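You operate a simulated robot arm through the tools that you are given. There is no shell and no other tool. Be economical: measure what you need, move in short steps, check, and stop when the job is done.

You are at the controls of a simulated robot arm. One attempt, no reset.

JOB
Fetch the 22 NOV oat bar carton from the cage; relatch the gate.
Fine: stand it on bay C; shut the gate; the cage's levers and other goods stay.

The check looks at the end state, three seconds after you hand in, the way a careful person would. Anything else that was tipped, shoved, dropped, spilled or broken makes it a failure.

ROBOT AND FRAMES
A 6-joint arm with a two-finger parallel gripper on a trunk, on a base that drives. Base frame: it is fixed to the floor where the robot stands at the start and does not move with it; the origin is under the middle of the robot, x ahead of it, y to its left, z up. Readings come in m, degrees, newtons and seconds.
With the tool pointing down near the work surface it reaches from about 0.36 to 0.82 m from the robot's upright axis, wherever it stands. Its first joint turns from -166.0 to 166.0 degrees. Places, roughly: bay C [0.8, 0.7, 0.9]; blue cage lever [0.5, 0.1, 1.3]; bottle pack (18x6x17 cm) [0.8, -0.2, 0.7]; cage brake [0.3, -0.4, 1.3]; cage gate [0.5, -0.2, 0.6]; gate latch [0.5, 0, 1]. Payload 3.91 kg.
Tool frame: the origin (TCP) lies between the finger pads and is the grasp point; the fingertips stand 0.03 m ahead of it; z points along the fingers, y is the line along which they close. Largest opening 0.11 m; finger width 0.02, thickness 0.01; the body of the gripper, 0.048 by 0.112 m, starts 0.055 m behind the TCP.
Orientation is told as [roll, pitch, yaw] about the base's x, y, z axes, in that order, counted from this pose: with the fingers straight down and closing along the base's y, the tool's x points along the base's -x, its y along +y and its z along -z.

CONTROLS
- The arm moves only by the tool nudge_tool. Its argument "rows" is text: rows parted by semicolons, each of 6 numbers parted by spaces: the shift along the tool's x, y, z in m, then the turn, a rotation vector about the tool's x, y, z in rad. In form: dx dy dz ax ay az; .... A call has 1 to 20 rows; each row shifts and turns the commanded pose from where the row before left it, along the tool's axes as they then stand. "fingers" is the opening, from 0 (shut) to 1 (fully open), set as the call begins (left out, the last holds). Each row takes 0.2 s and may step no farther than 0.05 m and 8.6 degrees from the row before; otherwise, or with a gripper value out of range, the whole call is refused. Where a pose cannot be reached the arm comes as near as it can. A force on the tool above 80 N (or 10 N above the force at the start of the call, whichever is more), or a blocked arm, ends the call early, and 0.2 s more pass. The fingers move at their own pace (about 0.045 m/s each) and stop on an object; they squeeze with about 26 N. The grip force told is the motor's: it shows also when the fingers shut on nothing. Time passes only in rows, and 0.2 s behind the last, so rows that do not move let the fingers close. The reply holds the time, the measured pose of the TCP, the force on the tool along the base axes, the opening and the grip force, in the units named above and with some noise, with the torque about the TCP (base axes, N m) and any sound that the robot's microphone picked up.
- Cameras (640 x 400 px; columns grow to the right, rows downward): "scene" is now at [0.0115, 0.1299, 1.2793]; the picture's right is [-0.27, -0.96, 0.00], its down [-0.54, 0.15, -0.83] and it looks along [0.80, -0.23, -0.56] (base axes); focal length 214 px, centre (320, 200). "wrist" rides on the gripper at [0.077, 0.007, -0.114] in the tool frame; the picture's right is [-0.09, 1.00, 0.00], its down [-0.80, -0.07, -0.59] and it looks along [-0.59, -0.05, 0.80] (tool axes); focal length 270 px, centre (320, 200). There is no depth. A picture from a camera that has moved, and an enlarged one, comes with that camera's place and axes in the base frame and with its lens.
- get_image(camera): a new picture of that camera. It takes no simulated time.
- move_column(by): slides the trunk up (or, below 0, down) by that many m; the arm and the scene camera ride with it, the base frame stays. It gives what a move gives, with no picture.
- steer(legs): drives the robot by 1 to 6 legs, each [ahead, turn to the left] in m and degrees, along the robot's own axes; the way and the turn of a leg run together, so that a leg with both is an arc; at most 1.5 m and 180 degrees a leg. The arm and the cameras ride along, it lands a little off, and it stops where it bumps. It gives what a move gives.
- aim_head(pan, tilt): turns the head with the scene camera to pan (to the left, within 155 degrees either way) and tilt (down, from -29 to 69), counted from straight ahead of the robot. It gives what a move gives.
- close_up(camera, box): a new picture of the part [left, top, right, bottom] of that camera's present view, enlarged. It takes no simulated time.
- hand_in(): hands the job in; it is judged then, once.

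Go step by step. Nothing tells you exact positions but the pictures and the camera data: compare them with the known pose of the tool, close in by small moves and look again before you grip or let go. The budget is 120 turns and 82 pictures, counting those below and the enlarged ones. Unless the task says otherwise, let go and move clear before handing in, and close with one line.

The tools are called after ">>>" by a JSON object that holds its "op" and its "data". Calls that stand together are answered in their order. nudge_tool: Moves the arm, as the interface text tells. Its arguments: {"type":"object","properties":{"rows":{"type":"string"},"fingers":{"type":"number"}},"required":["rows"]} The other tools are called the same way: move_column (by) slides the trunk up or down; steer (legs) drives the base; aim_head (pan, tilt) turns the head that bears the scene camera; get_image (camera) takes a picture; close_up (camera, box) takes an enlarged picture of a part of a camera's view; hand_in () hands the job in.

At the start:

```text
time: 0.0
ee_pos: [0.4443, -0.0484, 1.1842]
tcp_rot: [0.1, -0.3, -0.3]
wrist_force: [-0.9, 1.1, -0.1]
moment: [-0.02, 0.01, 0.0]
opening: 0.1099
grip_force: 0.1
trunk travel left (down, up): [-0.225, 0.385]
robot x, y, heading: [0.003, 0.0036, 0.4]
head pan, tilt: [-15.9, 34.2]
```

scene: 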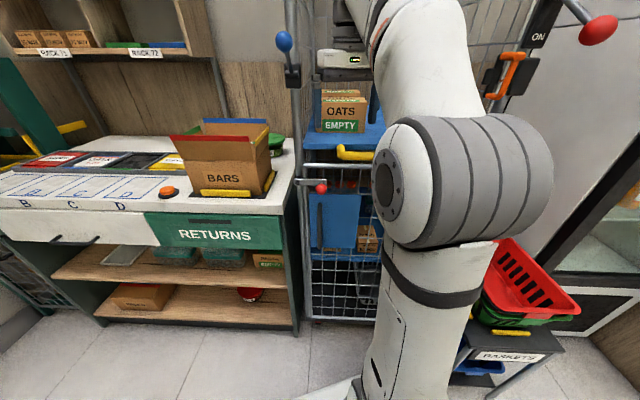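
wrist: 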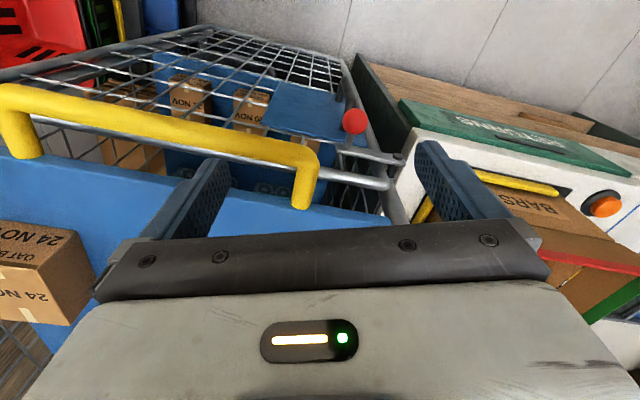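

I see a roll cage ahead with a hinged gate, a blue lever on the left and a red latch knob. Cartons sit on shelves behind the gate, so I'll look closer at both views first.

>>> {"op": "close_up", "data": {"camera": "wrist", "box": [0, 0, 420, 260]}}

>>> {"op": "close_up", "data": {"camera": "scene", "box": [250, 0, 450, 330]}}

>>> {"op": "close_up", "data": {"camera": "scene", "box": [0, 120, 300, 260]}}

```text
1.52 times, centred on (210, 130) of wrist
camera zoom: at [0.367, -0.042, 1.2987], right [0.09, 1.0, 0.0], down [0.8, -0.07, 0.6], along [0.6, -0.06, -0.8], focal length 412 px, centre (488, 307)
```

zoom: 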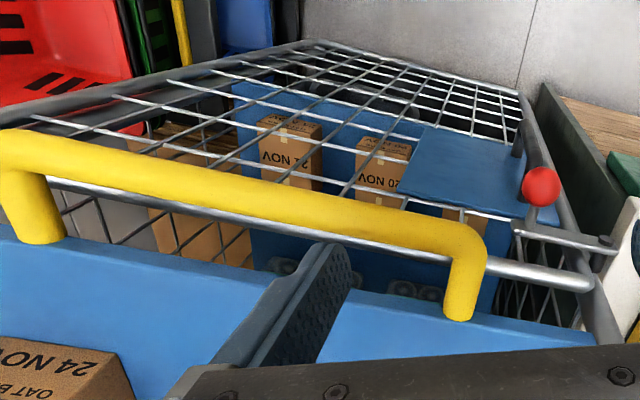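

```text
1.21 times, centred on (350, 165) of scene
camera zoom: at [0.0115, 0.1299, 1.2793], right [-0.27, -0.96, 0.0], down [-0.54, 0.15, -0.83], along [0.8, -0.23, -0.56], focal length 260 px, centre (284, 242)
```

zoom: 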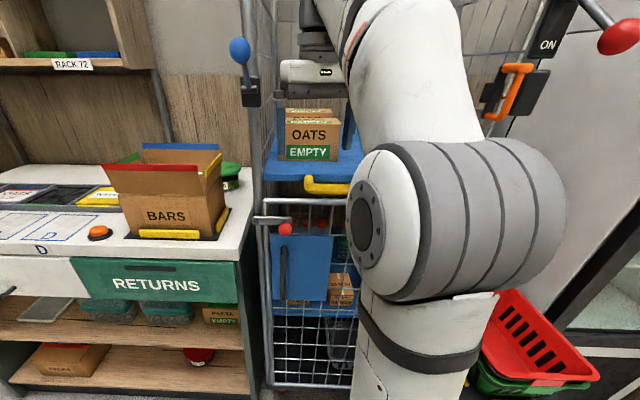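

```text
2.13 times, centred on (150, 190) of scene
camera zoom: at [0.0115, 0.1299, 1.2793], right [-0.27, -0.96, 0.0], down [-0.54, 0.15, -0.83], along [0.8, -0.23, -0.56], focal length 458 px, centre (683, 221)
```

zoom: 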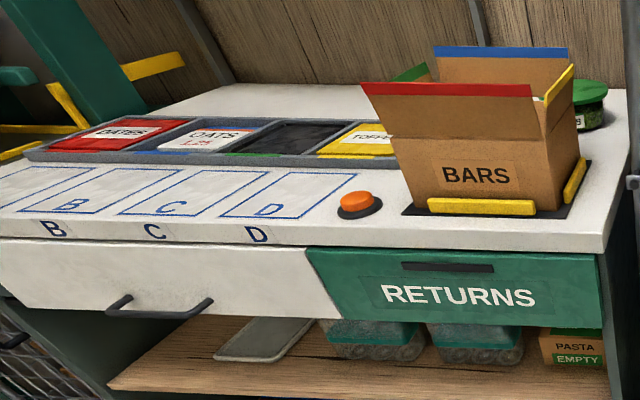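

The arm blocks much of the cage, so I want to back off a little. I'll look behind first to be sure there's room.

>>> {"op": "aim_head", "data": {"pan": 150, "tilt": 35}}

>>> {"op": "get_image", "data": {"camera": "scene"}}

>>> {"op": "aim_head", "data": {"pan": -150, "tilt": 35}}

>>> {"op": "get_image", "data": {"camera": "scene"}}

```text
time: 2.5
ee_pos: [0.4438, -0.0488, 1.1835]
tcp_rot: [0.0, -0.2, -0.3]
wrist_force: [0.4, 0.6, -0.1]
moment: [-0.01, 0.01, -0.04]
opening: 0.11
grip_force: 0.0
trunk travel left (down, up): [-0.225, 0.385]
robot x, y, heading: [0.0027, 0.0043, 0.1]
head pan, tilt: [150.0, 35.0]
```

```text
76 pictures are left
camera scene: at [-0.1499, 0.1982, 1.278], right [0.5, 0.87, 0.0], down [0.5, -0.29, -0.82], along [-0.71, 0.41, -0.57], focal length 214 px, centre (320, 200)
```

scene: 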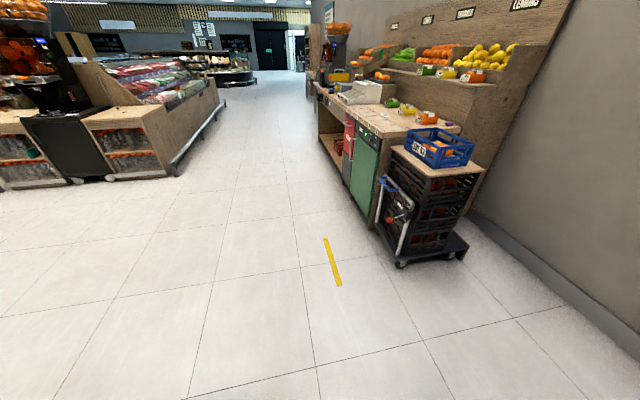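

```text
time: 6.6
ee_pos: [0.4437, -0.0481, 1.184]
tcp_rot: [0.0, -0.4, -0.3]
wrist_force: [0.8, -0.6, 0.1]
moment: [0.01, -0.03, 0.02]
opening: 0.1097
grip_force: 0.0
trunk travel left (down, up): [-0.225, 0.385]
robot x, y, heading: [0.0056, 0.0083, 0.1]
head pan, tilt: [-150.0, 35.0]
```

```text
75 pictures are left
camera scene: at [-0.1499, 0.1101, 1.278], right [-0.5, 0.87, 0.0], down [0.5, 0.29, -0.82], along [-0.71, -0.41, -0.57], focal length 214 px, centre (320, 200)
```

scene: 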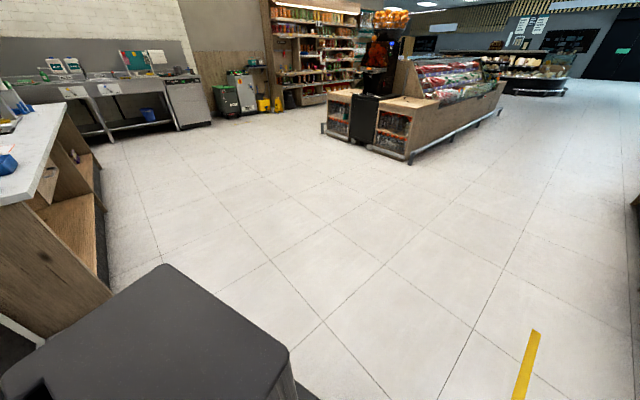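

Plenty of clear floor behind. I back up about half a metre and look at the cage.

>>> {"op": "steer", "data": {"legs": [[-0.55, 0]]}}

>>> {"op": "aim_head", "data": {"pan": -10, "tilt": 15}}

>>> {"op": "get_image", "data": {"camera": "scene"}}

>>> {"op": "get_image", "data": {"camera": "wrist"}}

```text
time: 9.8
ee_pos: [-0.1224, -0.051, 1.1846]
tcp_rot: [0.0, -0.4, -1.3]
wrist_force: [-0.4, -0.8, 0.4]
moment: [-0.01, -0.01, -0.01]
opening: 0.1101
grip_force: 0.1
trunk travel left (down, up): [-0.225, 0.385]
robot x, y, heading: [-0.5634, 0.0082, -1.1]
head pan, tilt: [-150.0, 35.0]
```

```text
time: 12.1
ee_pos: [-0.1218, -0.0526, 1.1842]
tcp_rot: [-0.1, -0.3, -1.2]
wrist_force: [0.4, -0.1, -0.2]
moment: [0.04, -0.02, 0.02]
opening: 0.1102
grip_force: 0.2
trunk travel left (down, up): [-0.225, 0.385]
robot x, y, heading: [-0.5618, 0.0071, -1.0]
head pan, tilt: [-10.0, 15.0]
```

```text
74 pictures are left
camera scene: at [-0.5435, 0.1419, 1.31], right [-0.19, -0.98, 0.0], down [-0.25, 0.05, -0.97], along [0.95, -0.19, -0.26], focal length 214 px, centre (320, 200)
```

scene: 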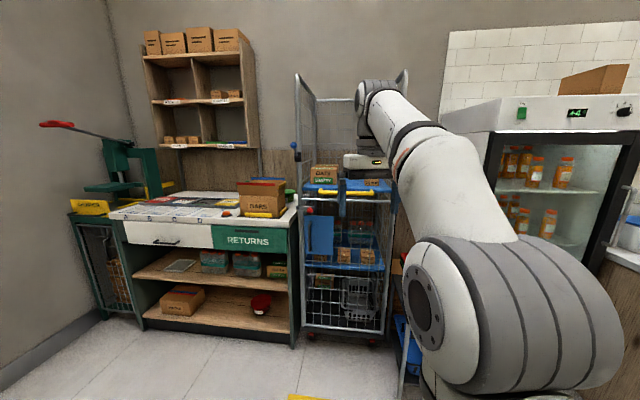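

```text
73 pictures are left
camera wrist: at [-0.1985, -0.0433, 1.2987], right [0.11, 0.99, 0.0], down [0.8, -0.09, 0.6], along [0.59, -0.07, -0.8], focal length 270 px, centre (320, 200)
```

wrist: 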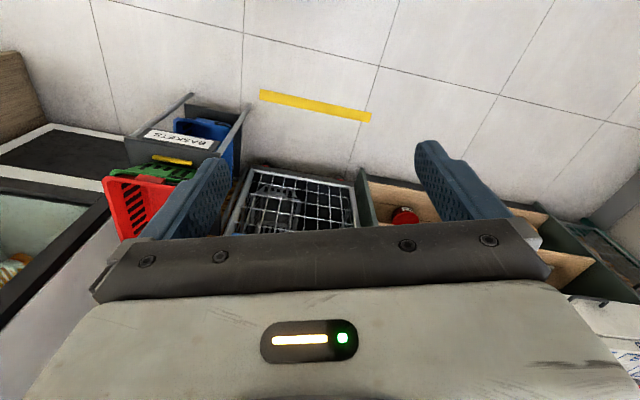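

>>> {"op": "close_up", "data": {"camera": "scene", "box": [280, 60, 430, 230]}}

>>> {"op": "close_up", "data": {"camera": "scene", "box": [285, 170, 415, 350]}}

>>> {"op": "close_up", "data": {"camera": "scene", "box": [295, 190, 395, 275]}}

```text
2.35 times, centred on (355, 145) of scene
camera zoom: at [-0.5435, 0.1419, 1.31], right [-0.19, -0.98, 0.0], down [-0.25, 0.05, -0.97], along [0.95, -0.19, -0.26], focal length 505 px, centre (238, 329)
```

zoom: 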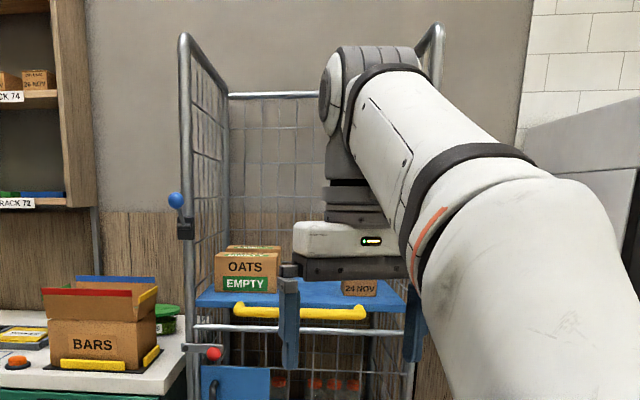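

```text
2.22 times, centred on (350, 260) of scene
camera zoom: at [-0.5435, 0.1419, 1.31], right [-0.19, -0.98, 0.0], down [-0.25, 0.05, -0.97], along [0.95, -0.19, -0.26], focal length 477 px, centre (253, 67)
```

zoom: 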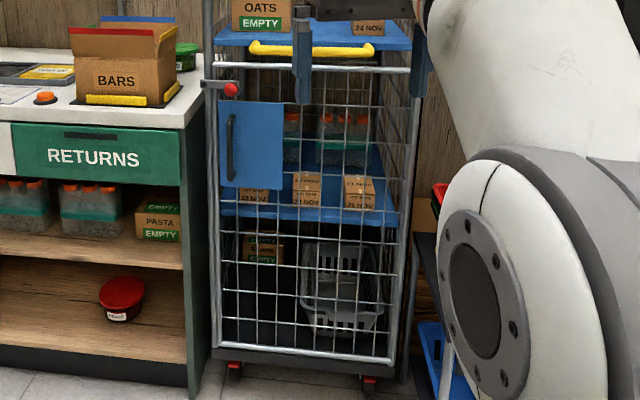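

```text
4.71 times, centred on (345, 232) of scene
camera zoom: at [-0.5435, 0.1419, 1.31], right [-0.19, -0.98, 0.0], down [-0.25, 0.05, -0.97], along [0.95, -0.19, -0.26], focal length 1009 px, centre (202, 47)
```

zoom: 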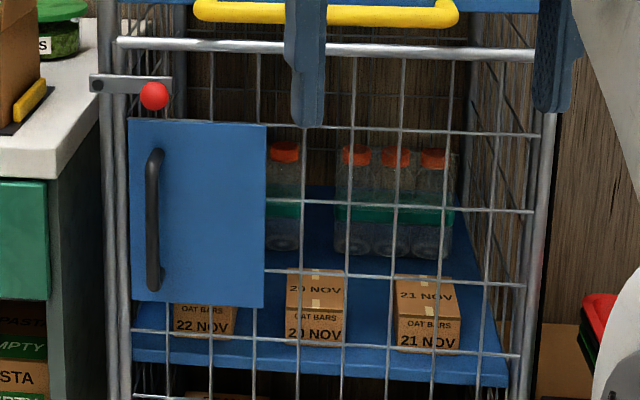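

The carton OAT BARS 22 NOV is on the middle shelf, left, behind the gate's blue plate, near (0.60, -0.09, 0.64). The red latch knob is at about (0.488, -0.012, 0.98), the gate hinges on the right, and the cage is yawed about -16°. I'll drive to a spot front-left of the gate, out of its swing.

>>> {"op": "steer", "data": {"legs": [[0, 23.5], [0.5, 0], [0, -39]]}}

>>> {"op": "aim_head", "data": {"pan": -5, "tilt": 30}}

>>> {"op": "get_image", "data": {"camera": "scene"}}

>>> {"op": "get_image", "data": {"camera": "wrist"}}

```text
time: 18.0
ee_pos: [0.3177, 0.0291, 1.1843]
tcp_rot: [0.0, -0.3, -15.8]
wrist_force: [-0.8, 0.7, 0.6]
moment: [0.0, 0.0, -0.02]
opening: 0.11
grip_force: 0.0
trunk travel left (down, up): [-0.225, 0.385]
robot x, y, heading: [-0.0933, 0.2126, -15.0]
head pan, tilt: [-10.0, 15.0]
```

```text
time: 18.8
ee_pos: [0.3172, 0.0294, 1.1846]
tcp_rot: [0.0, -0.4, -15.8]
wrist_force: [0.4, 0.1, -0.8]
moment: [0.01, 0.01, 0.0]
opening: 0.11
grip_force: 0.0
trunk travel left (down, up): [-0.225, 0.385]
robot x, y, heading: [-0.0916, 0.2119, -14.9]
head pan, tilt: [-5.0, 30.0]
```

```text
69 pictures are left
camera scene: at [-0.0394, 0.346, 1.2859], right [-0.34, -0.94, 0.0], down [-0.47, 0.17, -0.87], along [0.81, -0.3, -0.5], focal length 214 px, centre (320, 200)
```

scene: 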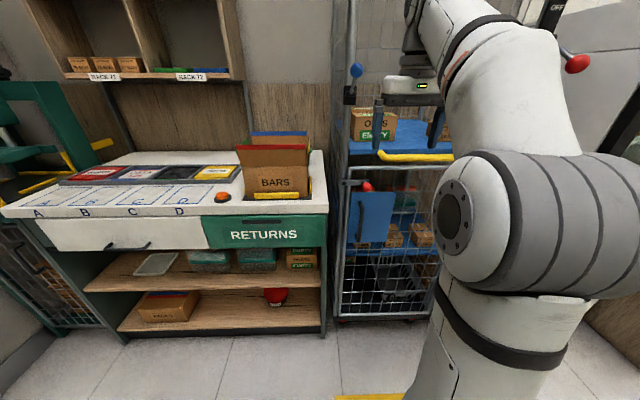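

```text
68 pictures are left
camera wrist: at [0.2447, 0.0565, 1.2985], right [0.36, 0.93, 0.0], down [0.75, -0.28, 0.6], along [0.56, -0.21, -0.8], focal length 270 px, centre (320, 200)
```

wrist: 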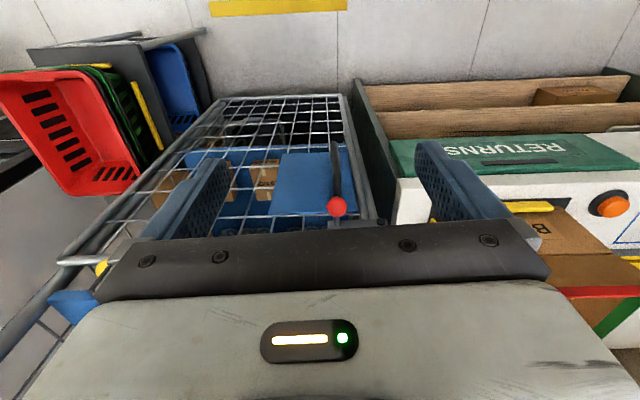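

>>> {"op": "close_up", "data": {"camera": "scene", "box": [325, 130, 455, 320]}}

>>> {"op": "close_up", "data": {"camera": "scene", "box": [335, 165, 395, 205]}}

```text
2.11 times, centred on (390, 225) of scene
camera zoom: at [-0.0394, 0.346, 1.2859], right [-0.34, -0.94, 0.0], down [-0.47, 0.17, -0.87], along [0.81, -0.3, -0.5], focal length 452 px, centre (173, 147)
```

zoom: 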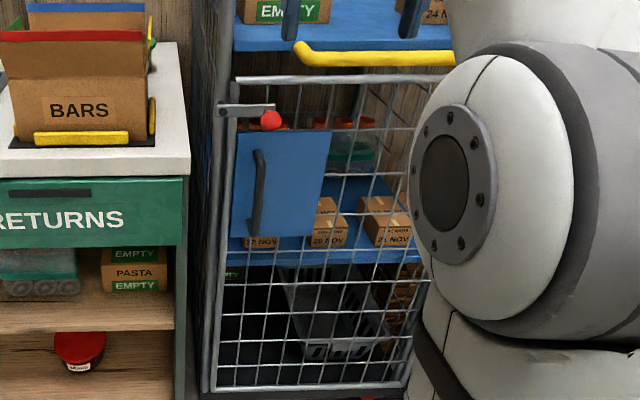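

```text
10.00 times, centred on (365, 185) of scene
camera zoom: at [-0.0394, 0.346, 1.2859], right [-0.34, -0.94, 0.0], down [-0.47, 0.17, -0.87], along [0.81, -0.3, -0.5], focal length 2145 px, centre (-130, 350)
```

zoom: 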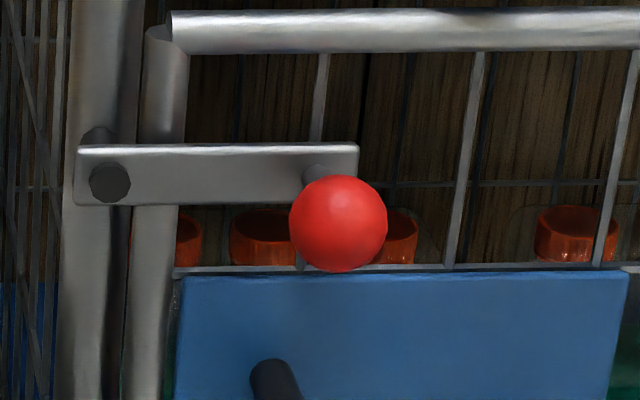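

The latch is a flat bar bolted to the cage post, with the red knob on its end; it crosses the gate's stile and should lift by turning up. I'll first roll the wrist 180° in clear air so that the wrist camera ends on top once the tool is level.

>>> {"op": "nudge_tool", "data": {"rows": "0 0 0 0 0 0.149; 0 0 0 0 0 0.149; 0 0 0 0 0 0.149; 0 0 0 0 0 0.149; 0 0 0 0 0 0.149; 0 0 0 0 0 0.149; 0 0 0 0 0 0.149"}}

```text
time: 20.4
ee_pos: [0.3162, 0.0296, 1.1839]
tcp_rot: [0.3, -0.2, -75.6]
wrist_force: [-0.2, -0.9, 0.0]
moment: [-0.01, -0.02, 0.01]
opening: 0.11
grip_force: 0.1
trunk travel left (down, up): [-0.225, 0.385]
robot x, y, heading: [-0.0929, 0.2134, -14.6]
head pan, tilt: [-5.0, 30.0]
```

The turn works smoothly. I continue the rest of the 180°.

>>> {"op": "nudge_tool", "data": {"rows": "0 0 0 0 0 0.149; 0 0 0 0 0 0.149; 0 0 0 0 0 0.149; 0 0 0 0 0 0.149; 0 0 0 0 0 0.149; 0 0 0 0 0 0.149; 0 0 0 0 0 0.149; 0 0 0 0 0 0.149; 0 0 0 0 0 0.149; 0 0 0 0 0 0.149; 0 0 0 0 0 0.149; 0 0 0 0 0 0.149; 0 0 0 0 0 0.149; 0 0 0 0 0 0.149"}}

```text
time: 23.4
ee_pos: [0.3163, 0.0283, 1.1844]
tcp_rot: [0.1, 0.2, 164.7]
wrist_force: [-0.2, -0.7, 0.3]
moment: [0.03, -0.01, 0.02]
opening: 0.11
grip_force: 0.1
trunk travel left (down, up): [-0.225, 0.385]
robot x, y, heading: [-0.0902, 0.2153, -15.1]
head pan, tilt: [-5.0, 30.0]
```

>>> {"op": "nudge_tool", "data": {"rows": "0 0 0 0 0.1428 0; 0 0 0 0 0.1428 0; 0 0 0 0 0.1428 0; 0 0 0 0 0.1428 0; 0 0 0 0 0.1428 0; 0 0 0 0 0.1428 0"}}

```text
time: 24.8
ee_pos: [0.3181, 0.0288, 1.1842]
tcp_rot: [0.2, 49.5, 164.9]
wrist_force: [0.4, -0.4, 0.1]
moment: [0.02, 0.03, 0.0]
opening: 0.1101
grip_force: 0.1
trunk travel left (down, up): [-0.225, 0.385]
robot x, y, heading: [-0.0875, 0.2131, -15.1]
head pan, tilt: [-5.0, 30.0]
```

>>> {"op": "nudge_tool", "data": {"rows": "0 0 0 0 0.1428 0; 0 0 0 0 0.1428 0; 0 0 0 0 0.1428 0; 0 0 0 0 0.1428 0; 0 0 0 0 0.135 0"}}

>>> {"op": "get_image", "data": {"camera": "wrist"}}

>>> {"op": "get_image", "data": {"camera": "scene"}}

```text
time: 26.2
ee_pos: [0.351, 0.0007, 1.1296]
tcp_rot: [-21.8, 82.2, 143.0]
wrist_force: [-0.1, 0.1, -0.4]
moment: [-0.03, 0.03, 0.01]
opening: 0.11
grip_force: 0.0
trunk travel left (down, up): [-0.225, 0.385]
robot x, y, heading: [-0.0919, 0.2125, -15.0]
head pan, tilt: [-5.0, 30.0]
stopped in row 5: the arm was blocked; the commanded pose is now the measured one
```

```text
65 pictures are left
camera wrist: at [0.2501, 0.0166, 1.2202], right [-0.27, -0.95, -0.14], down [-0.64, 0.29, -0.72], along [0.72, -0.11, -0.69], focal length 270 px, centre (320, 200)
```

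wrist: 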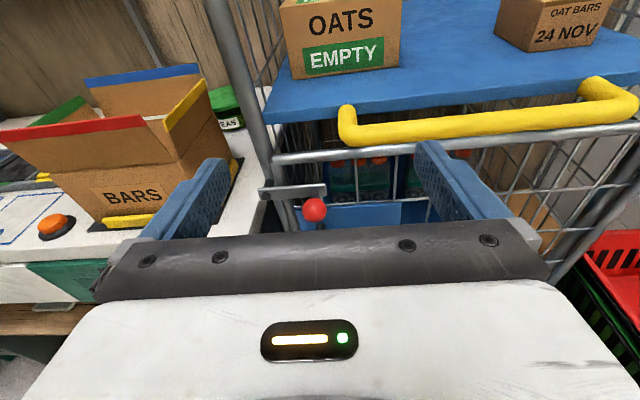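

```text
64 pictures are left
camera scene: at [-0.0393, 0.3459, 1.2864], right [-0.34, -0.94, 0.0], down [-0.47, 0.17, -0.87], along [0.81, -0.3, -0.5], focal length 214 px, centre (320, 200)
```

scene: 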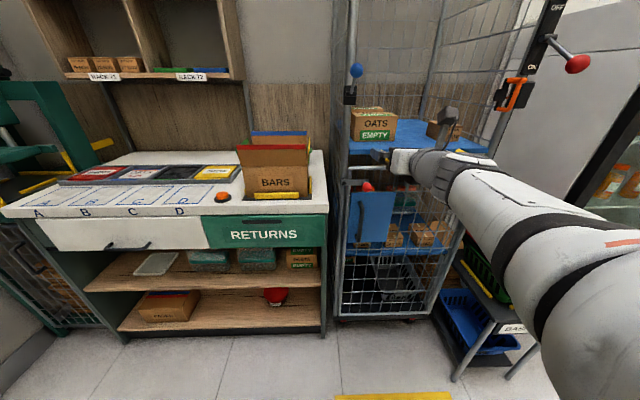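

The level pose runs into an arm limit this close. I'll back the base up 0.15 m, extend the arm and finish levelling.

>>> {"op": "steer", "data": {"legs": [[-0.15, 0]]}}

>>> {"op": "nudge_tool", "data": {"rows": "0 0 0.03 0 0 0; 0 0 0.03 0 0 0; 0 0 0.03 0 0.06 0.03; 0 0 0.02 0 0.065 0.025", "fingers": 0.6}}

>>> {"op": "get_image", "data": {"camera": "wrist"}}

```text
time: 27.6
ee_pos: [0.2072, 0.0399, 1.1303]
tcp_rot: [-21.5, 82.4, 143.3]
wrist_force: [0.0, -0.1, 0.2]
moment: [-0.01, -0.02, -0.02]
opening: 0.1099
grip_force: 0.0
trunk travel left (down, up): [-0.225, 0.385]
robot x, y, heading: [-0.2383, 0.2515, -15.3]
head pan, tilt: [-5.0, 30.0]
```

```text
time: 28.6
ee_pos: [0.3137, 0.0103, 1.1198]
tcp_rot: [-91.4, 84.1, 73.3]
wrist_force: [-1.0, -0.8, 0.4]
moment: [0.0, 0.02, 0.0]
opening: 0.0659
grip_force: 0.1
trunk travel left (down, up): [-0.225, 0.385]
robot x, y, heading: [-0.2376, 0.2538, -15.0]
head pan, tilt: [-5.0, 30.0]
```

```text
63 pictures are left
camera wrist: at [0.1996, 0.0273, 1.1955], right [-0.26, -0.95, -0.19], down [-0.53, 0.3, -0.79], along [0.81, -0.11, -0.58], focal length 270 px, centre (320, 200)
```

wrist: 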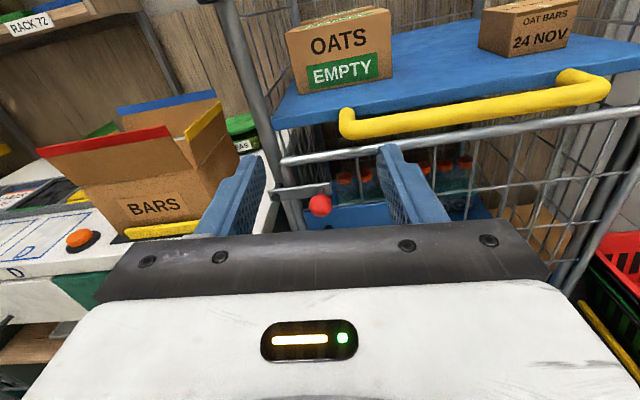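

The tool is level now, with a 6° roll to correct. I'll shut the fingers, lower the trunk so they sit below the knob, and line up sideways.

>>> {"op": "move_column", "data": {"by": -0.178}}

>>> {"op": "nudge_tool", "data": {"rows": "0 -0.013 0.02 0 0 -0.053; 0 -0.011 0.03 0 0 -0.053; 0 0 0.02 0 0 0; 0 0 0.0 0 0 0", "fingers": 0}}

>>> {"op": "get_image", "data": {"camera": "wrist"}}

>>> {"op": "close_up", "data": {"camera": "scene", "box": [320, 100, 480, 200]}}

```text
time: 30.6
ee_pos: [0.3123, 0.0115, 0.941]
tcp_rot: [-91.1, 84.1, 73.5]
wrist_force: [-0.2, -0.6, 0.5]
moment: [-0.01, 0.01, 0.01]
opening: 0.066
grip_force: 0.1
trunk travel left (down, up): [-0.047, 0.563]
robot x, y, heading: [-0.2375, 0.2518, -15.2]
head pan, tilt: [-5.0, 30.0]
```

```text
time: 31.6
ee_pos: [0.3895, 0.0152, 0.9456]
tcp_rot: [120.5, 89.7, -74.9]
wrist_force: [0.6, 0.3, -0.4]
moment: [-0.03, -0.01, -0.02]
opening: 0.0
grip_force: 21.0
trunk travel left (down, up): [-0.047, 0.563]
robot x, y, heading: [-0.2371, 0.255, -14.7]
head pan, tilt: [-5.0, 30.0]
```

```text
62 pictures are left
camera wrist: at [0.2781, 0.039, 1.0231], right [-0.27, -0.96, -0.08], down [-0.55, 0.22, -0.8], along [0.79, -0.17, -0.59], focal length 270 px, centre (320, 200)
```

wrist: 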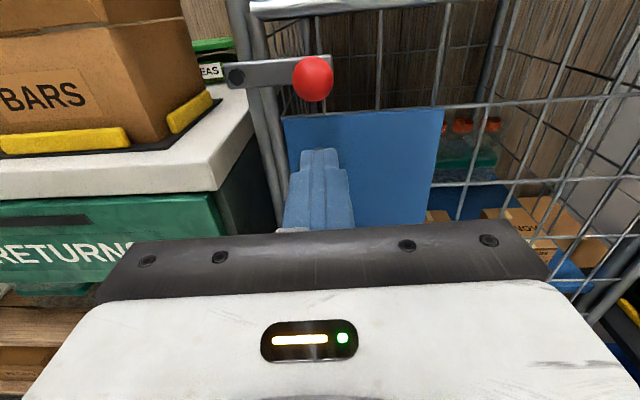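

```text
4.00 times, centred on (400, 150) of scene
camera zoom: at [-0.1862, 0.3857, 1.1078], right [-0.34, -0.94, 0.0], down [-0.47, 0.17, -0.87], along [0.81, -0.3, -0.5], focal length 858 px, centre (0, 400)
```

zoom: 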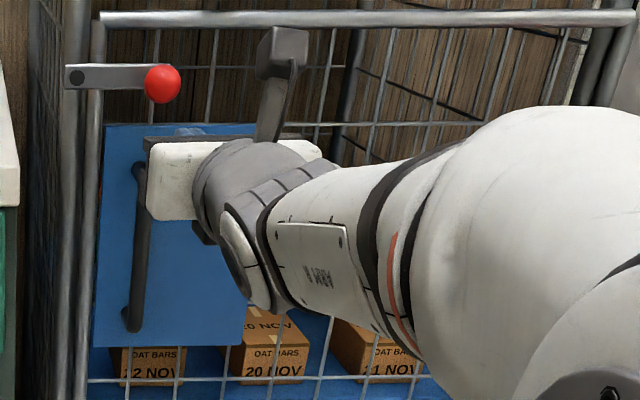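

The shut fingers are just below and in line with the knob. I go slightly lower, move in under it, then check.

>>> {"op": "nudge_tool", "data": {"rows": "-0.008 0 0.03 0 0 0; 0 0 0.03 0 0 0; 0 0 0.018 0 0 0; 0 0 0 0 0 0"}}

>>> {"op": "close_up", "data": {"camera": "scene", "box": [320, 100, 400, 160]}}

>>> {"op": "close_up", "data": {"camera": "wrist", "box": [200, 0, 440, 250]}}

```text
time: 32.6
ee_pos: [0.4622, -0.0041, 0.9357]
tcp_rot: [122.7, 89.8, -72.6]
wrist_force: [-0.1, -0.3, 0.2]
moment: [-0.02, -0.02, 0.01]
opening: 0.0
grip_force: 26.3
trunk travel left (down, up): [-0.047, 0.563]
robot x, y, heading: [-0.24, 0.258, -15.1]
head pan, tilt: [-5.0, 30.0]
```

```text
6.67 times, centred on (360, 130) of scene
camera zoom: at [-0.1861, 0.3856, 1.1078], right [-0.34, -0.94, 0.0], down [-0.47, 0.17, -0.87], along [0.81, -0.3, -0.5], focal length 1430 px, centre (53, 667)
```

zoom: 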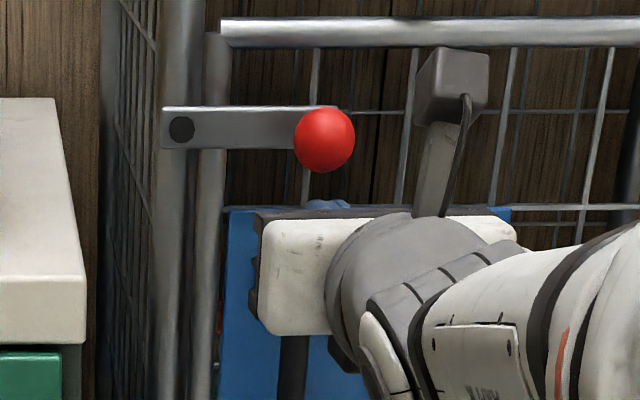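

```text
1.60 times, centred on (320, 125) of wrist
camera zoom: at [0.3511, 0.019, 1.0134], right [-0.27, -0.96, -0.09], down [-0.55, 0.22, -0.8], along [0.79, -0.17, -0.59], focal length 432 px, centre (320, 320)
```

zoom: 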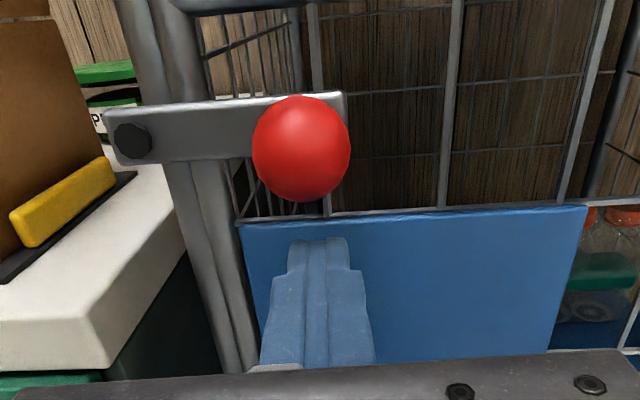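

Fingertips are under the ball. I lift along the latch's arc, first to about 40°, and look.

>>> {"op": "nudge_tool", "data": {"rows": "0 0 0.006 0 0 0; 0.011 0.001 0 0 0 0; 0.010 0.001 0 0 0 0; 0.0093 0.0015 0 0 0 0; 0.0093 0.0015 0 0 0 0; 0.013 -0.001 0 0 0 0; 0.013 -0.002 0 0 0 0; 0 0 0 0 0 0"}}

>>> {"op": "close_up", "data": {"camera": "wrist", "box": [200, 0, 440, 250]}}

```text
time: 34.4
ee_pos: [0.4682, -0.0083, 1.0021]
tcp_rot: [130.4, 89.8, -65.0]
wrist_force: [0.0, -0.5, 0.3]
moment: [0.0, 0.04, 0.02]
opening: 0.0
grip_force: 25.8
trunk travel left (down, up): [-0.047, 0.563]
robot x, y, heading: [-0.2369, 0.2532, -15.3]
head pan, tilt: [-5.0, 30.0]
```

```text
1.60 times, centred on (320, 125) of wrist
camera zoom: at [0.3563, 0.0152, 1.0785], right [-0.27, -0.96, -0.09], down [-0.55, 0.22, -0.8], along [0.79, -0.17, -0.59], focal length 432 px, centre (320, 320)
```

zoom: 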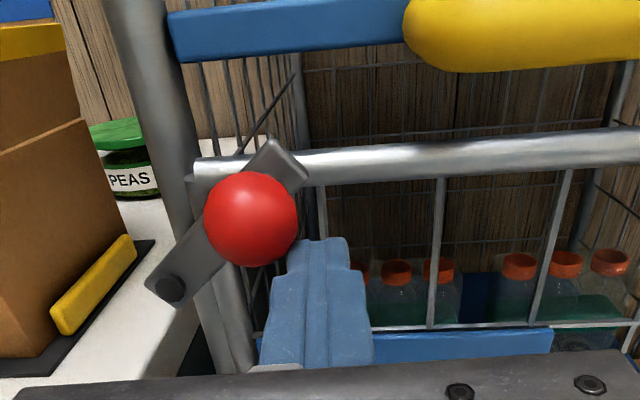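

The latch has turned about 45° up. I carry on the arc past vertical, in small steps.

>>> {"op": "nudge_tool", "data": {"rows": "0.011 -0.006 0 0 0 0; 0.010 -0.007 0 0 0 0; 0.008 -0.010 0 0 0 0; 0.007 -0.010 0 0 0 0; 0.003 -0.012 0 0 0 0; 0.003 -0.012 0 0 0 0; 0 -0.010 0 0 0 0; 0 -0.010 0 0 0 0; 0 0 0 0 0 0"}}

>>> {"op": "close_up", "data": {"camera": "wrist", "box": [200, 0, 440, 250]}}

```text
time: 36.4
ee_pos: [0.4802, 0.0406, 1.0426]
tcp_rot: [-45.8, 89.7, 117.5]
wrist_force: [-18.3, -52.9, 0.1]
moment: [0.12, -0.06, -1.55]
opening: 0.0005
grip_force: 25.8
out of reach, approached as far as the arm can: row 7, 8
trunk travel left (down, up): [-0.047, 0.563]
robot x, y, heading: [-0.2397, 0.2517, -15.0]
head pan, tilt: [-5.0, 30.0]
```

```text
1.60 times, centred on (320, 125) of wrist
camera zoom: at [0.3697, 0.0665, 1.1203], right [-0.29, -0.95, -0.09], down [-0.55, 0.24, -0.8], along [0.78, -0.18, -0.59], focal length 432 px, centre (320, 320)
```

zoom: 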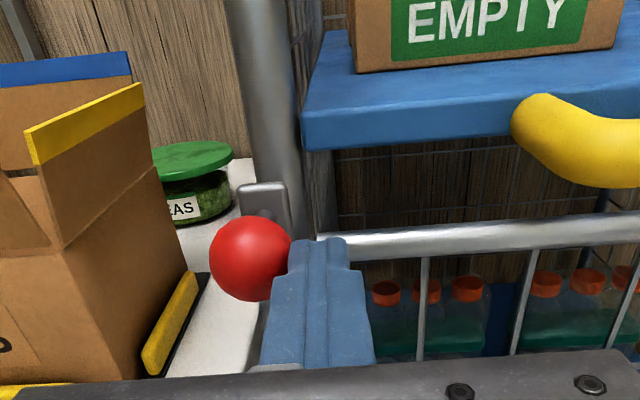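

The latch is about vertical and now against its stop. I back off and see whether it stays.

>>> {"op": "nudge_tool", "data": {"rows": "0 0.01 0 0 0 0; 0 0.02 0 0 0 0; 0 0.0 -0.04 0 0 0; 0 0 -0.04 0 0 0; 0 0 0 0 0 0; 0 0 0 0 0 0"}}

>>> {"op": "get_image", "data": {"camera": "wrist"}}

```text
time: 37.8
ee_pos: [0.4006, 0.0525, 1.0415]
tcp_rot: [126.0, 89.7, -69.3]
wrist_force: [-0.3, 0.1, 0.4]
moment: [-0.03, 0.01, -0.01]
opening: 0.0
grip_force: 27.0
out of reach, approached as far as the arm can: row 1
trunk travel left (down, up): [-0.047, 0.563]
robot x, y, heading: [-0.2363, 0.2524, -15.3]
head pan, tilt: [-5.0, 30.0]
```

```text
56 pictures are left
camera wrist: at [0.2882, 0.077, 1.1179], right [-0.27, -0.96, -0.09], down [-0.55, 0.22, -0.8], along [0.79, -0.17, -0.59], focal length 270 px, centre (320, 200)
```

wrist: 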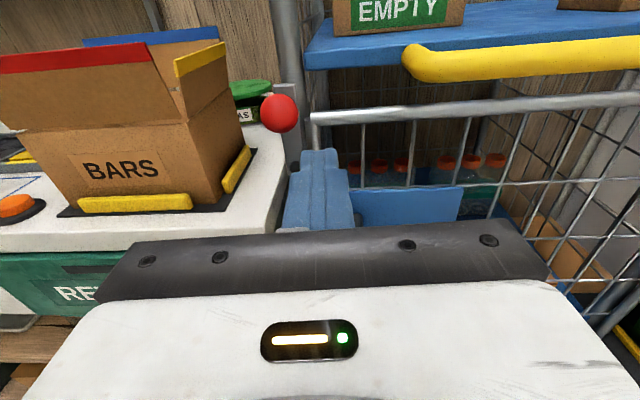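

The latch stays up on its own. Next is the black gate handle near (0.49, -0.01, 0.83): I back off, lower, and open the fingers to straddle it.

>>> {"op": "nudge_tool", "data": {"rows": "0 0.015 -0.03 0 0 -0.04; -0.05 0.02 0 0 0 -0.04; -0.05 0 0 0 0 0; -0.05 0 0 0 0 0; -0.05 0 0 0 0 0; 0 0 0 0 0 0", "fingers": 0.6}}

>>> {"op": "get_image", "data": {"camera": "wrist"}}

>>> {"op": "close_up", "data": {"camera": "scene", "box": [300, 60, 500, 260]}}

```text
refused: row 2 steps farther than a row can; nothing moved
```

```text
55 pictures are left
camera wrist: at [0.2882, 0.077, 1.1179], right [-0.27, -0.96, -0.09], down [-0.55, 0.22, -0.8], along [0.79, -0.17, -0.59], focal length 270 px, centre (320, 200)
```

wrist: 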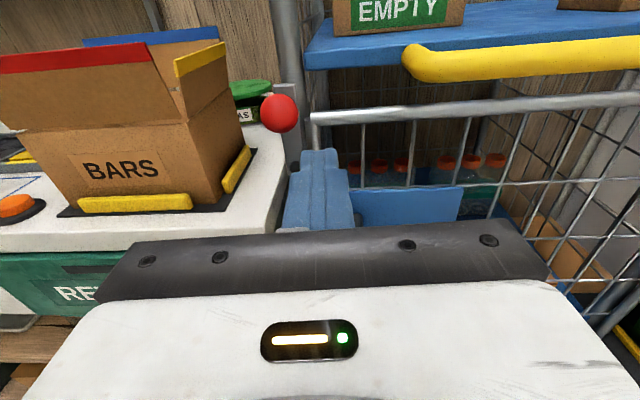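

```text
2.00 times, centred on (400, 160) of scene
camera zoom: at [-0.1862, 0.3856, 1.1078], right [-0.34, -0.94, 0.0], down [-0.47, 0.17, -0.87], along [0.81, -0.3, -0.5], focal length 429 px, centre (160, 280)
```

zoom: 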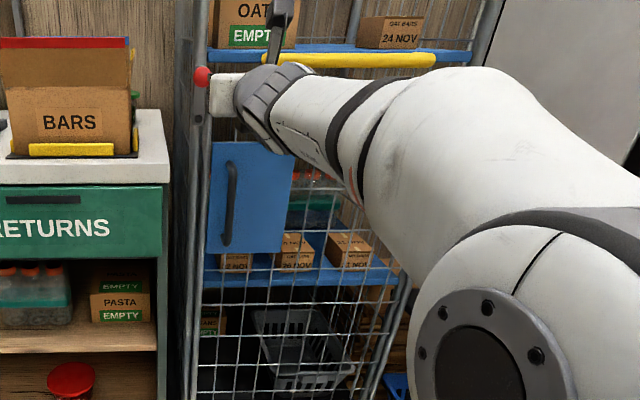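

One row was too long and nothing moved. I repeat it with smaller steps.

>>> {"op": "nudge_tool", "data": {"rows": "0 0.015 -0.03 0 0 -0.04; -0.04 0.02 0 0 0 -0.04; -0.048 0 0 0 0 0; -0.048 0 0 0 0 0; -0.048 0 0 0 0 0; -0.02 0 0 0 0 0; 0 0 0 0 0 0", "fingers": 0.6}}

>>> {"op": "get_image", "data": {"camera": "wrist"}}

```text
time: 39.4
ee_pos: [0.3593, 0.0104, 0.8394]
tcp_rot: [91.6, 85.2, -103.8]
wrist_force: [0.4, 0.4, 0.0]
moment: [-0.01, -0.01, -0.01]
opening: 0.0659
grip_force: 0.0
trunk travel left (down, up): [-0.047, 0.563]
robot x, y, heading: [-0.2375, 0.2537, -15.0]
head pan, tilt: [-5.0, 30.0]
```

```text
53 pictures are left
camera wrist: at [0.2489, 0.04, 0.9168], right [-0.27, -0.96, -0.01], down [-0.57, 0.16, -0.81], along [0.78, -0.21, -0.59], focal length 270 px, centre (320, 200)
```

wrist: 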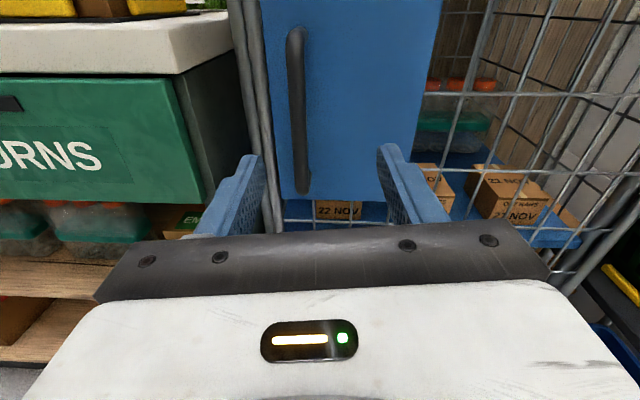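

>>> {"op": "close_up", "data": {"camera": "wrist", "box": [270, 130, 590, 260]}}

```text
2.00 times, centred on (430, 195) of wrist
camera zoom: at [0.2489, 0.04, 0.9168], right [-0.27, -0.96, -0.01], down [-0.57, 0.16, -0.81], along [0.78, -0.21, -0.59], focal length 541 px, centre (100, 210)
```

zoom: 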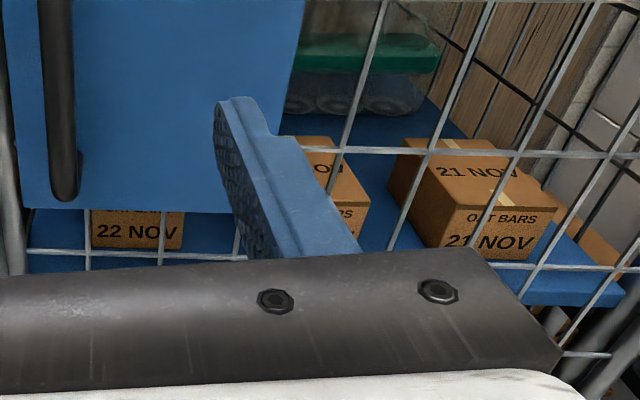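

The label check holds: left carton is 22 NOV, right is 21 NOV. I shift 2 cm left to centre on the handle and advance part way.

>>> {"op": "nudge_tool", "data": {"rows": "0 -0.01 0.03 0 0 0; 0 -0.01 0.03 0 0 0; 0 0 0.025 0 0 0; 0 0 0 0 0 0"}}

>>> {"op": "get_image", "data": {"camera": "wrist"}}

>>> {"op": "close_up", "data": {"camera": "scene", "box": [320, 100, 440, 220]}}

```text
time: 40.4
ee_pos: [0.4432, -0.0018, 0.8412]
tcp_rot: [90.0, 85.2, -104.9]
wrist_force: [-0.6, 0.1, 0.4]
moment: [-0.01, 0.01, -0.03]
opening: 0.0658
grip_force: 0.1
out of reach, approached as far as the arm can: row 2
trunk travel left (down, up): [-0.047, 0.563]
robot x, y, heading: [-0.2352, 0.2521, -15.3]
head pan, tilt: [-5.0, 30.0]
```

```text
51 pictures are left
camera wrist: at [0.3325, 0.0274, 0.9185], right [-0.26, -0.97, -0.01], down [-0.57, 0.16, -0.8], along [0.78, -0.21, -0.59], focal length 270 px, centre (320, 200)
```

wrist: 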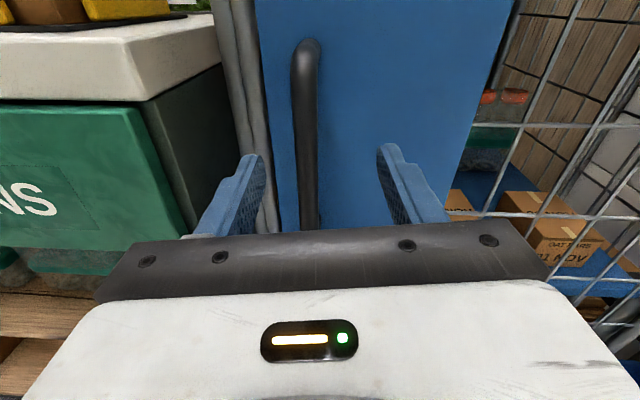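

```text
3.33 times, centred on (380, 160) of scene
camera zoom: at [-0.1862, 0.3856, 1.1078], right [-0.34, -0.94, 0.0], down [-0.47, 0.17, -0.87], along [0.81, -0.3, -0.5], focal length 715 px, centre (120, 333)
```

zoom: 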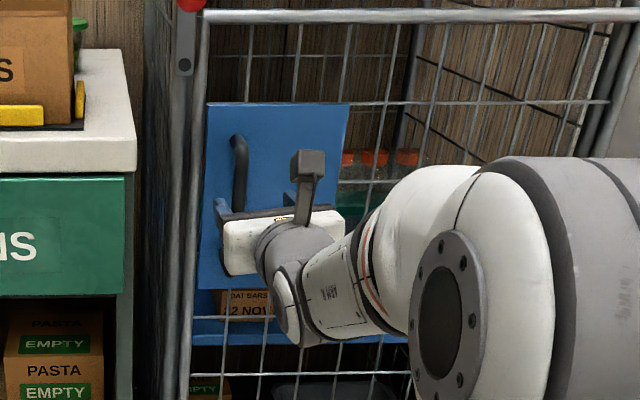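

>>> {"op": "nudge_tool", "data": {"rows": "0 -0.003 0.012 0 0 0; 0 0 0.01 0 0 0; 0 0 0.008 0 0 0; 0 0 0 0 0 0"}}

>>> {"op": "close_up", "data": {"camera": "wrist", "box": [160, 20, 480, 250]}}

```text
time: 41.4
ee_pos: [0.4716, -0.0094, 0.8409]
tcp_rot: [89.9, 85.3, -105.1]
wrist_force: [0.2, 0.0, -0.4]
moment: [-0.01, 0.0, 0.01]
opening: 0.0659
grip_force: 0.1
out of reach, approached as far as the arm can: row 2
trunk travel left (down, up): [-0.047, 0.563]
robot x, y, heading: [-0.2421, 0.2549, -15.1]
head pan, tilt: [-5.0, 30.0]
```

```text
1.74 times, centred on (320, 135) of wrist
camera zoom: at [0.3612, 0.0194, 0.9193], right [-0.26, -0.97, -0.01], down [-0.57, 0.16, -0.8], along [0.78, -0.2, -0.59], focal length 470 px, centre (320, 313)
```

zoom: 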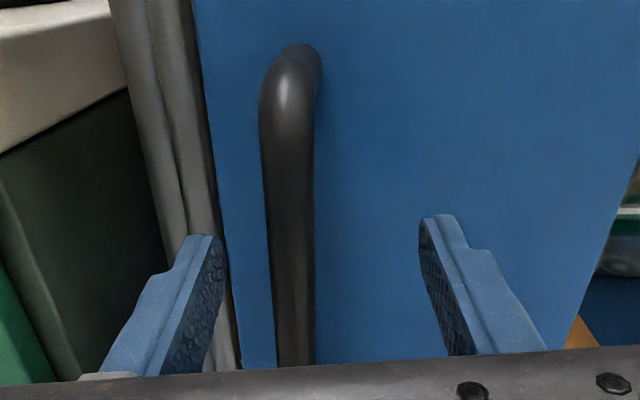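

The handle is between the fingers, about 8 mm left of centre. I shift and close on it.

>>> {"op": "nudge_tool", "data": {"rows": "0 -0.008 0 0 0 0; 0 0 0 0 0 0; 0 0 0 0 0 0; 0 0 0 0 0 0; 0 0 0 0 0 0", "fingers": 0}}

```text
time: 42.6
ee_pos: [0.4742, -0.0003, 0.8425]
tcp_rot: [88.5, 85.1, -105.9]
wrist_force: [3.1, 50.5, -9.7]
moment: [0.69, -0.79, 1.27]
opening: 0.0172
grip_force: 45.5
out of reach, approached as far as the arm can: row 1
trunk travel left (down, up): [-0.047, 0.563]
robot x, y, heading: [-0.2389, 0.2494, -14.8]
head pan, tilt: [-5.0, 30.0]
```

I hold the handle (17 mm bar), with some side load. I relieve it a little and start pulling the gate along its arc, slowly.

>>> {"op": "nudge_tool", "data": {"rows": "0 -0.004 0 0 0 0; 0 0.0005 -0.02 0.047 0 0; 0 0.0005 -0.02 0.047 0 0; 0 0.0005 -0.02 0.047 0 0; 0 0 0 0 0 0"}}

>>> {"op": "get_image", "data": {"camera": "scene"}}

```text
time: 43.8
ee_pos: [0.415, 0.0057, 0.8422]
tcp_rot: [82.7, 85.2, -104.7]
wrist_force: [2.0, 24.2, -7.9]
moment: [0.96, -0.31, 0.66]
opening: 0.0171
grip_force: 45.4
out of reach, approached as far as the arm can: row 1
trunk travel left (down, up): [-0.047, 0.563]
robot x, y, heading: [-0.2377, 0.2543, -15.1]
head pan, tilt: [-5.0, 30.0]
```

```text
48 pictures are left
camera scene: at [-0.1854, 0.3873, 1.1075], right [-0.34, -0.94, 0.0], down [-0.47, 0.17, -0.87], along [0.81, -0.3, -0.5], focal length 214 px, centre (320, 200)
```

scene: 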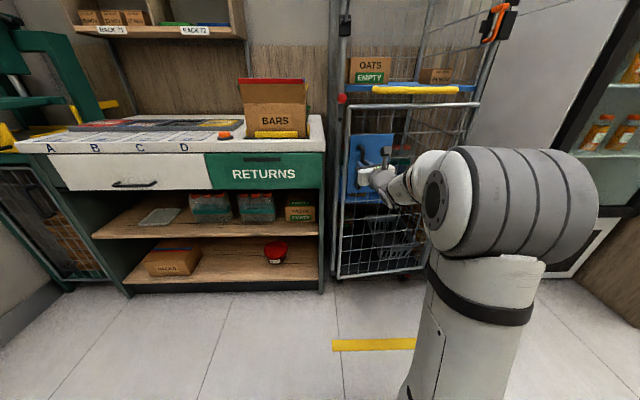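

The gate is opening. I continue along the arc.

>>> {"op": "nudge_tool", "data": {"rows": "0 0.001 -0.025 0.06 0 0; 0 0.001 -0.025 0.06 0 0; 0 0.001 -0.025 0.06 0 0; 0 0.001 -0.025 0.06 0 0; 0 0 0 0 0 0"}}

>>> {"op": "get_image", "data": {"camera": "scene"}}

```text
time: 45.0
ee_pos: [0.3136, -0.0016, 0.8442]
tcp_rot: [64.9, 85.6, -109.4]
wrist_force: [6.9, -51.9, -8.7]
moment: [1.04, -0.39, -1.41]
opening: 0.0166
grip_force: 45.0
trunk travel left (down, up): [-0.047, 0.563]
robot x, y, heading: [-0.2388, 0.2544, -15.1]
head pan, tilt: [-5.0, 30.0]
```

```text
47 pictures are left
camera scene: at [-0.1847, 0.3809, 1.1084], right [-0.34, -0.94, 0.0], down [-0.47, 0.18, -0.86], along [0.81, -0.3, -0.5], focal length 214 px, centre (320, 200)
```

scene: 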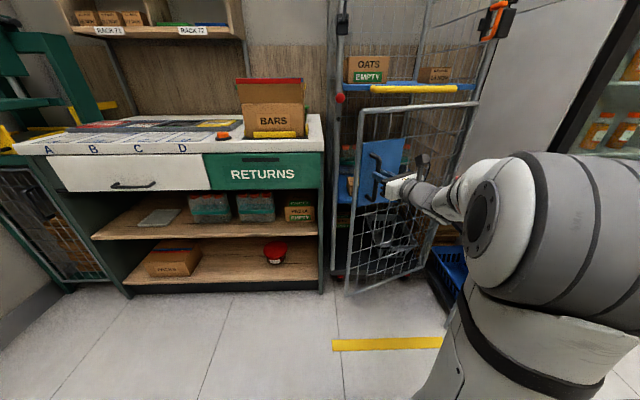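

>>> {"op": "nudge_tool", "data": {"rows": "0 0.004 -0.025 0.05 0 0; 0 0.003 -0.025 0.055 0 0; 0 0.002 -0.025 0.055 0 0; 0 0.002 -0.025 0.055 0 0; 0 0.002 -0.025 0.055 0 0; 0 0 0 0 0 0"}}

>>> {"op": "get_image", "data": {"camera": "scene"}}

```text
time: 46.4
ee_pos: [0.1969, -0.0411, 0.8477]
tcp_rot: [45.0, 85.3, -114.1]
wrist_force: [30.8, -69.5, -20.6]
moment: [0.61, 1.21, -1.98]
opening: 0.0168
grip_force: 44.6
trunk travel left (down, up): [-0.047, 0.563]
robot x, y, heading: [-0.2376, 0.2559, -15.2]
head pan, tilt: [-5.0, 30.0]
```

```text
46 pictures are left
camera scene: at [-0.1817, 0.3788, 1.1085], right [-0.34, -0.94, 0.0], down [-0.47, 0.18, -0.86], along [0.81, -0.29, -0.51], focal length 214 px, centre (320, 200)
```

scene: 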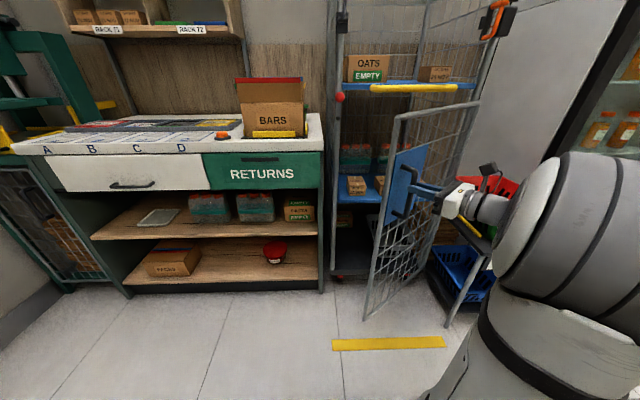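

The gate is open about 40°. I let go of the handle and back straight off, then I'll push the gate wider from its inner side.

>>> {"op": "nudge_tool", "data": {"rows": "0 0 0 0 0 0; 0 0 0 0 0 0; 0 0 -0.02 0 0 0; 0 0 -0.03 0 0 0; 0 0 -0.03 0 0 0; 0 0 0 0 0 0", "fingers": 0.6}}

>>> {"op": "get_image", "data": {"camera": "scene"}}

>>> {"op": "get_image", "data": {"camera": "wrist"}}

```text
time: 47.8
ee_pos: [0.1201, -0.0633, 0.8547]
tcp_rot: [53.9, 85.2, -104.1]
wrist_force: [-0.8, -0.1, -0.4]
moment: [0.02, 0.0, 0.02]
opening: 0.0661
grip_force: 0.1
trunk travel left (down, up): [-0.047, 0.563]
robot x, y, heading: [-0.2376, 0.2542, -15.0]
head pan, tilt: [-5.0, 30.0]
```

```text
45 pictures are left
camera scene: at [-0.1862, 0.3856, 1.1078], right [-0.34, -0.94, 0.0], down [-0.47, 0.17, -0.87], along [0.81, -0.3, -0.5], focal length 214 px, centre (320, 200)
```

scene: 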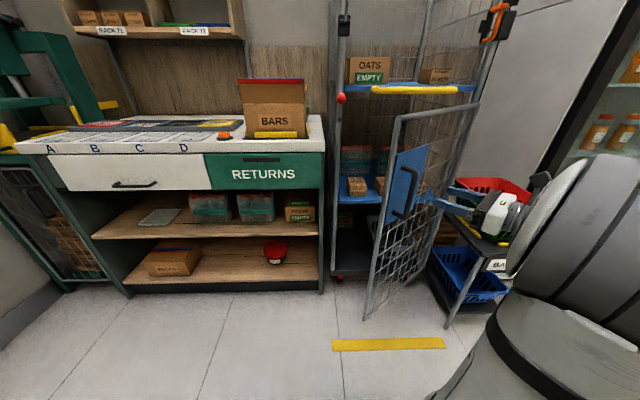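

```text
44 pictures are left
camera wrist: at [0.0177, -0.1061, 0.9389], right [0.37, -0.93, -0.02], down [-0.59, -0.22, -0.77], along [0.71, 0.3, -0.63], focal length 270 px, centre (320, 200)
```

wrist: 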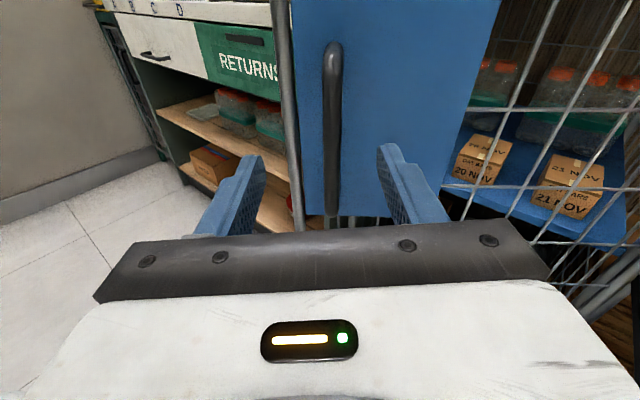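

The gate stays at about 40°. I back the base up 0.2 m for arm room, then swing the tool round the gate's free edge to its inner side.

>>> {"op": "steer", "data": {"legs": [[-0.2, 0]]}}

>>> {"op": "nudge_tool", "data": {"rows": "0 -0.0112 0.0232 -0.1428 0 0; 0 -0.0144 0.0214 -0.1428 0 0; 0 -0.0173 0.0191 -0.1428 0 0; 0 -0.0199 0.0165 -0.1428 0 0; 0 -0.0220 0.0135 -0.1428 0 0; 0 -0.0237 0.0102 -0.1428 0 0; 0 -0.0249 0.0067 -0.1428 0 0; 0 -0.0256 0.0031 -0.1428 0 0; 0 -0.0258 -0.0006 -0.1428 0 0; 0 -0.0255 -0.0043 -0.1428 0 0; 0 -0.0246 -0.0078 -0.1428 0 0; 0 0 0 0 0 0", "fingers": 0}}

>>> {"op": "get_image", "data": {"camera": "scene"}}

>>> {"op": "get_image", "data": {"camera": "wrist"}}

```text
time: 49.3
ee_pos: [-0.0671, -0.0115, 0.8553]
tcp_rot: [54.0, 85.1, -104.2]
wrist_force: [-0.5, 0.1, 0.4]
moment: [0.01, -0.01, 0.0]
opening: 0.066
grip_force: 0.1
trunk travel left (down, up): [-0.047, 0.563]
robot x, y, heading: [-0.4259, 0.3018, -15.0]
head pan, tilt: [-5.0, 30.0]
```

```text
time: 51.8
ee_pos: [-0.2106, -0.1005, 0.8345]
tcp_rot: [13.6, 82.4, 128.9]
wrist_force: [0.5, -0.5, 0.0]
moment: [0.01, -0.02, -0.02]
opening: 0.0
grip_force: 25.8
out of reach, approached as far as the arm can: row 6, 7, 8, 9, 10, 11
trunk travel left (down, up): [-0.047, 0.563]
robot x, y, heading: [-0.4255, 0.3071, -14.8]
head pan, tilt: [-5.0, 30.0]
stopped in row 12: the arm was blocked; the commanded pose is now the measured one
```

```text
43 pictures are left
camera scene: at [-0.3753, 0.4364, 1.1071], right [-0.34, -0.94, 0.0], down [-0.47, 0.17, -0.87], along [0.81, -0.3, -0.5], focal length 214 px, centre (320, 200)
```

scene: 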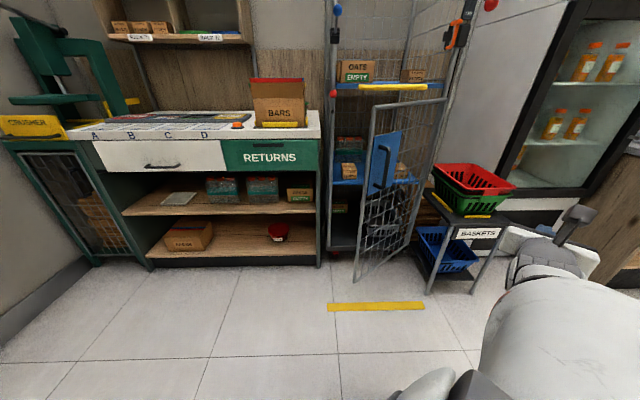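

```text
42 pictures are left
camera wrist: at [-0.2586, -0.0085, 0.9255], right [-0.91, -0.42, -0.06], down [-0.25, 0.65, -0.72], along [0.34, -0.64, -0.69], focal length 270 px, centre (320, 200)
```

wrist: 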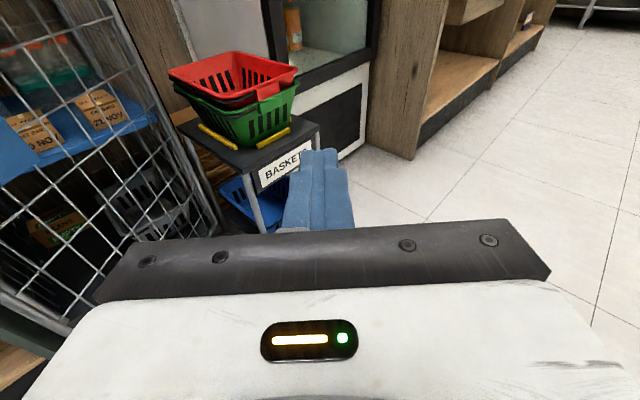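

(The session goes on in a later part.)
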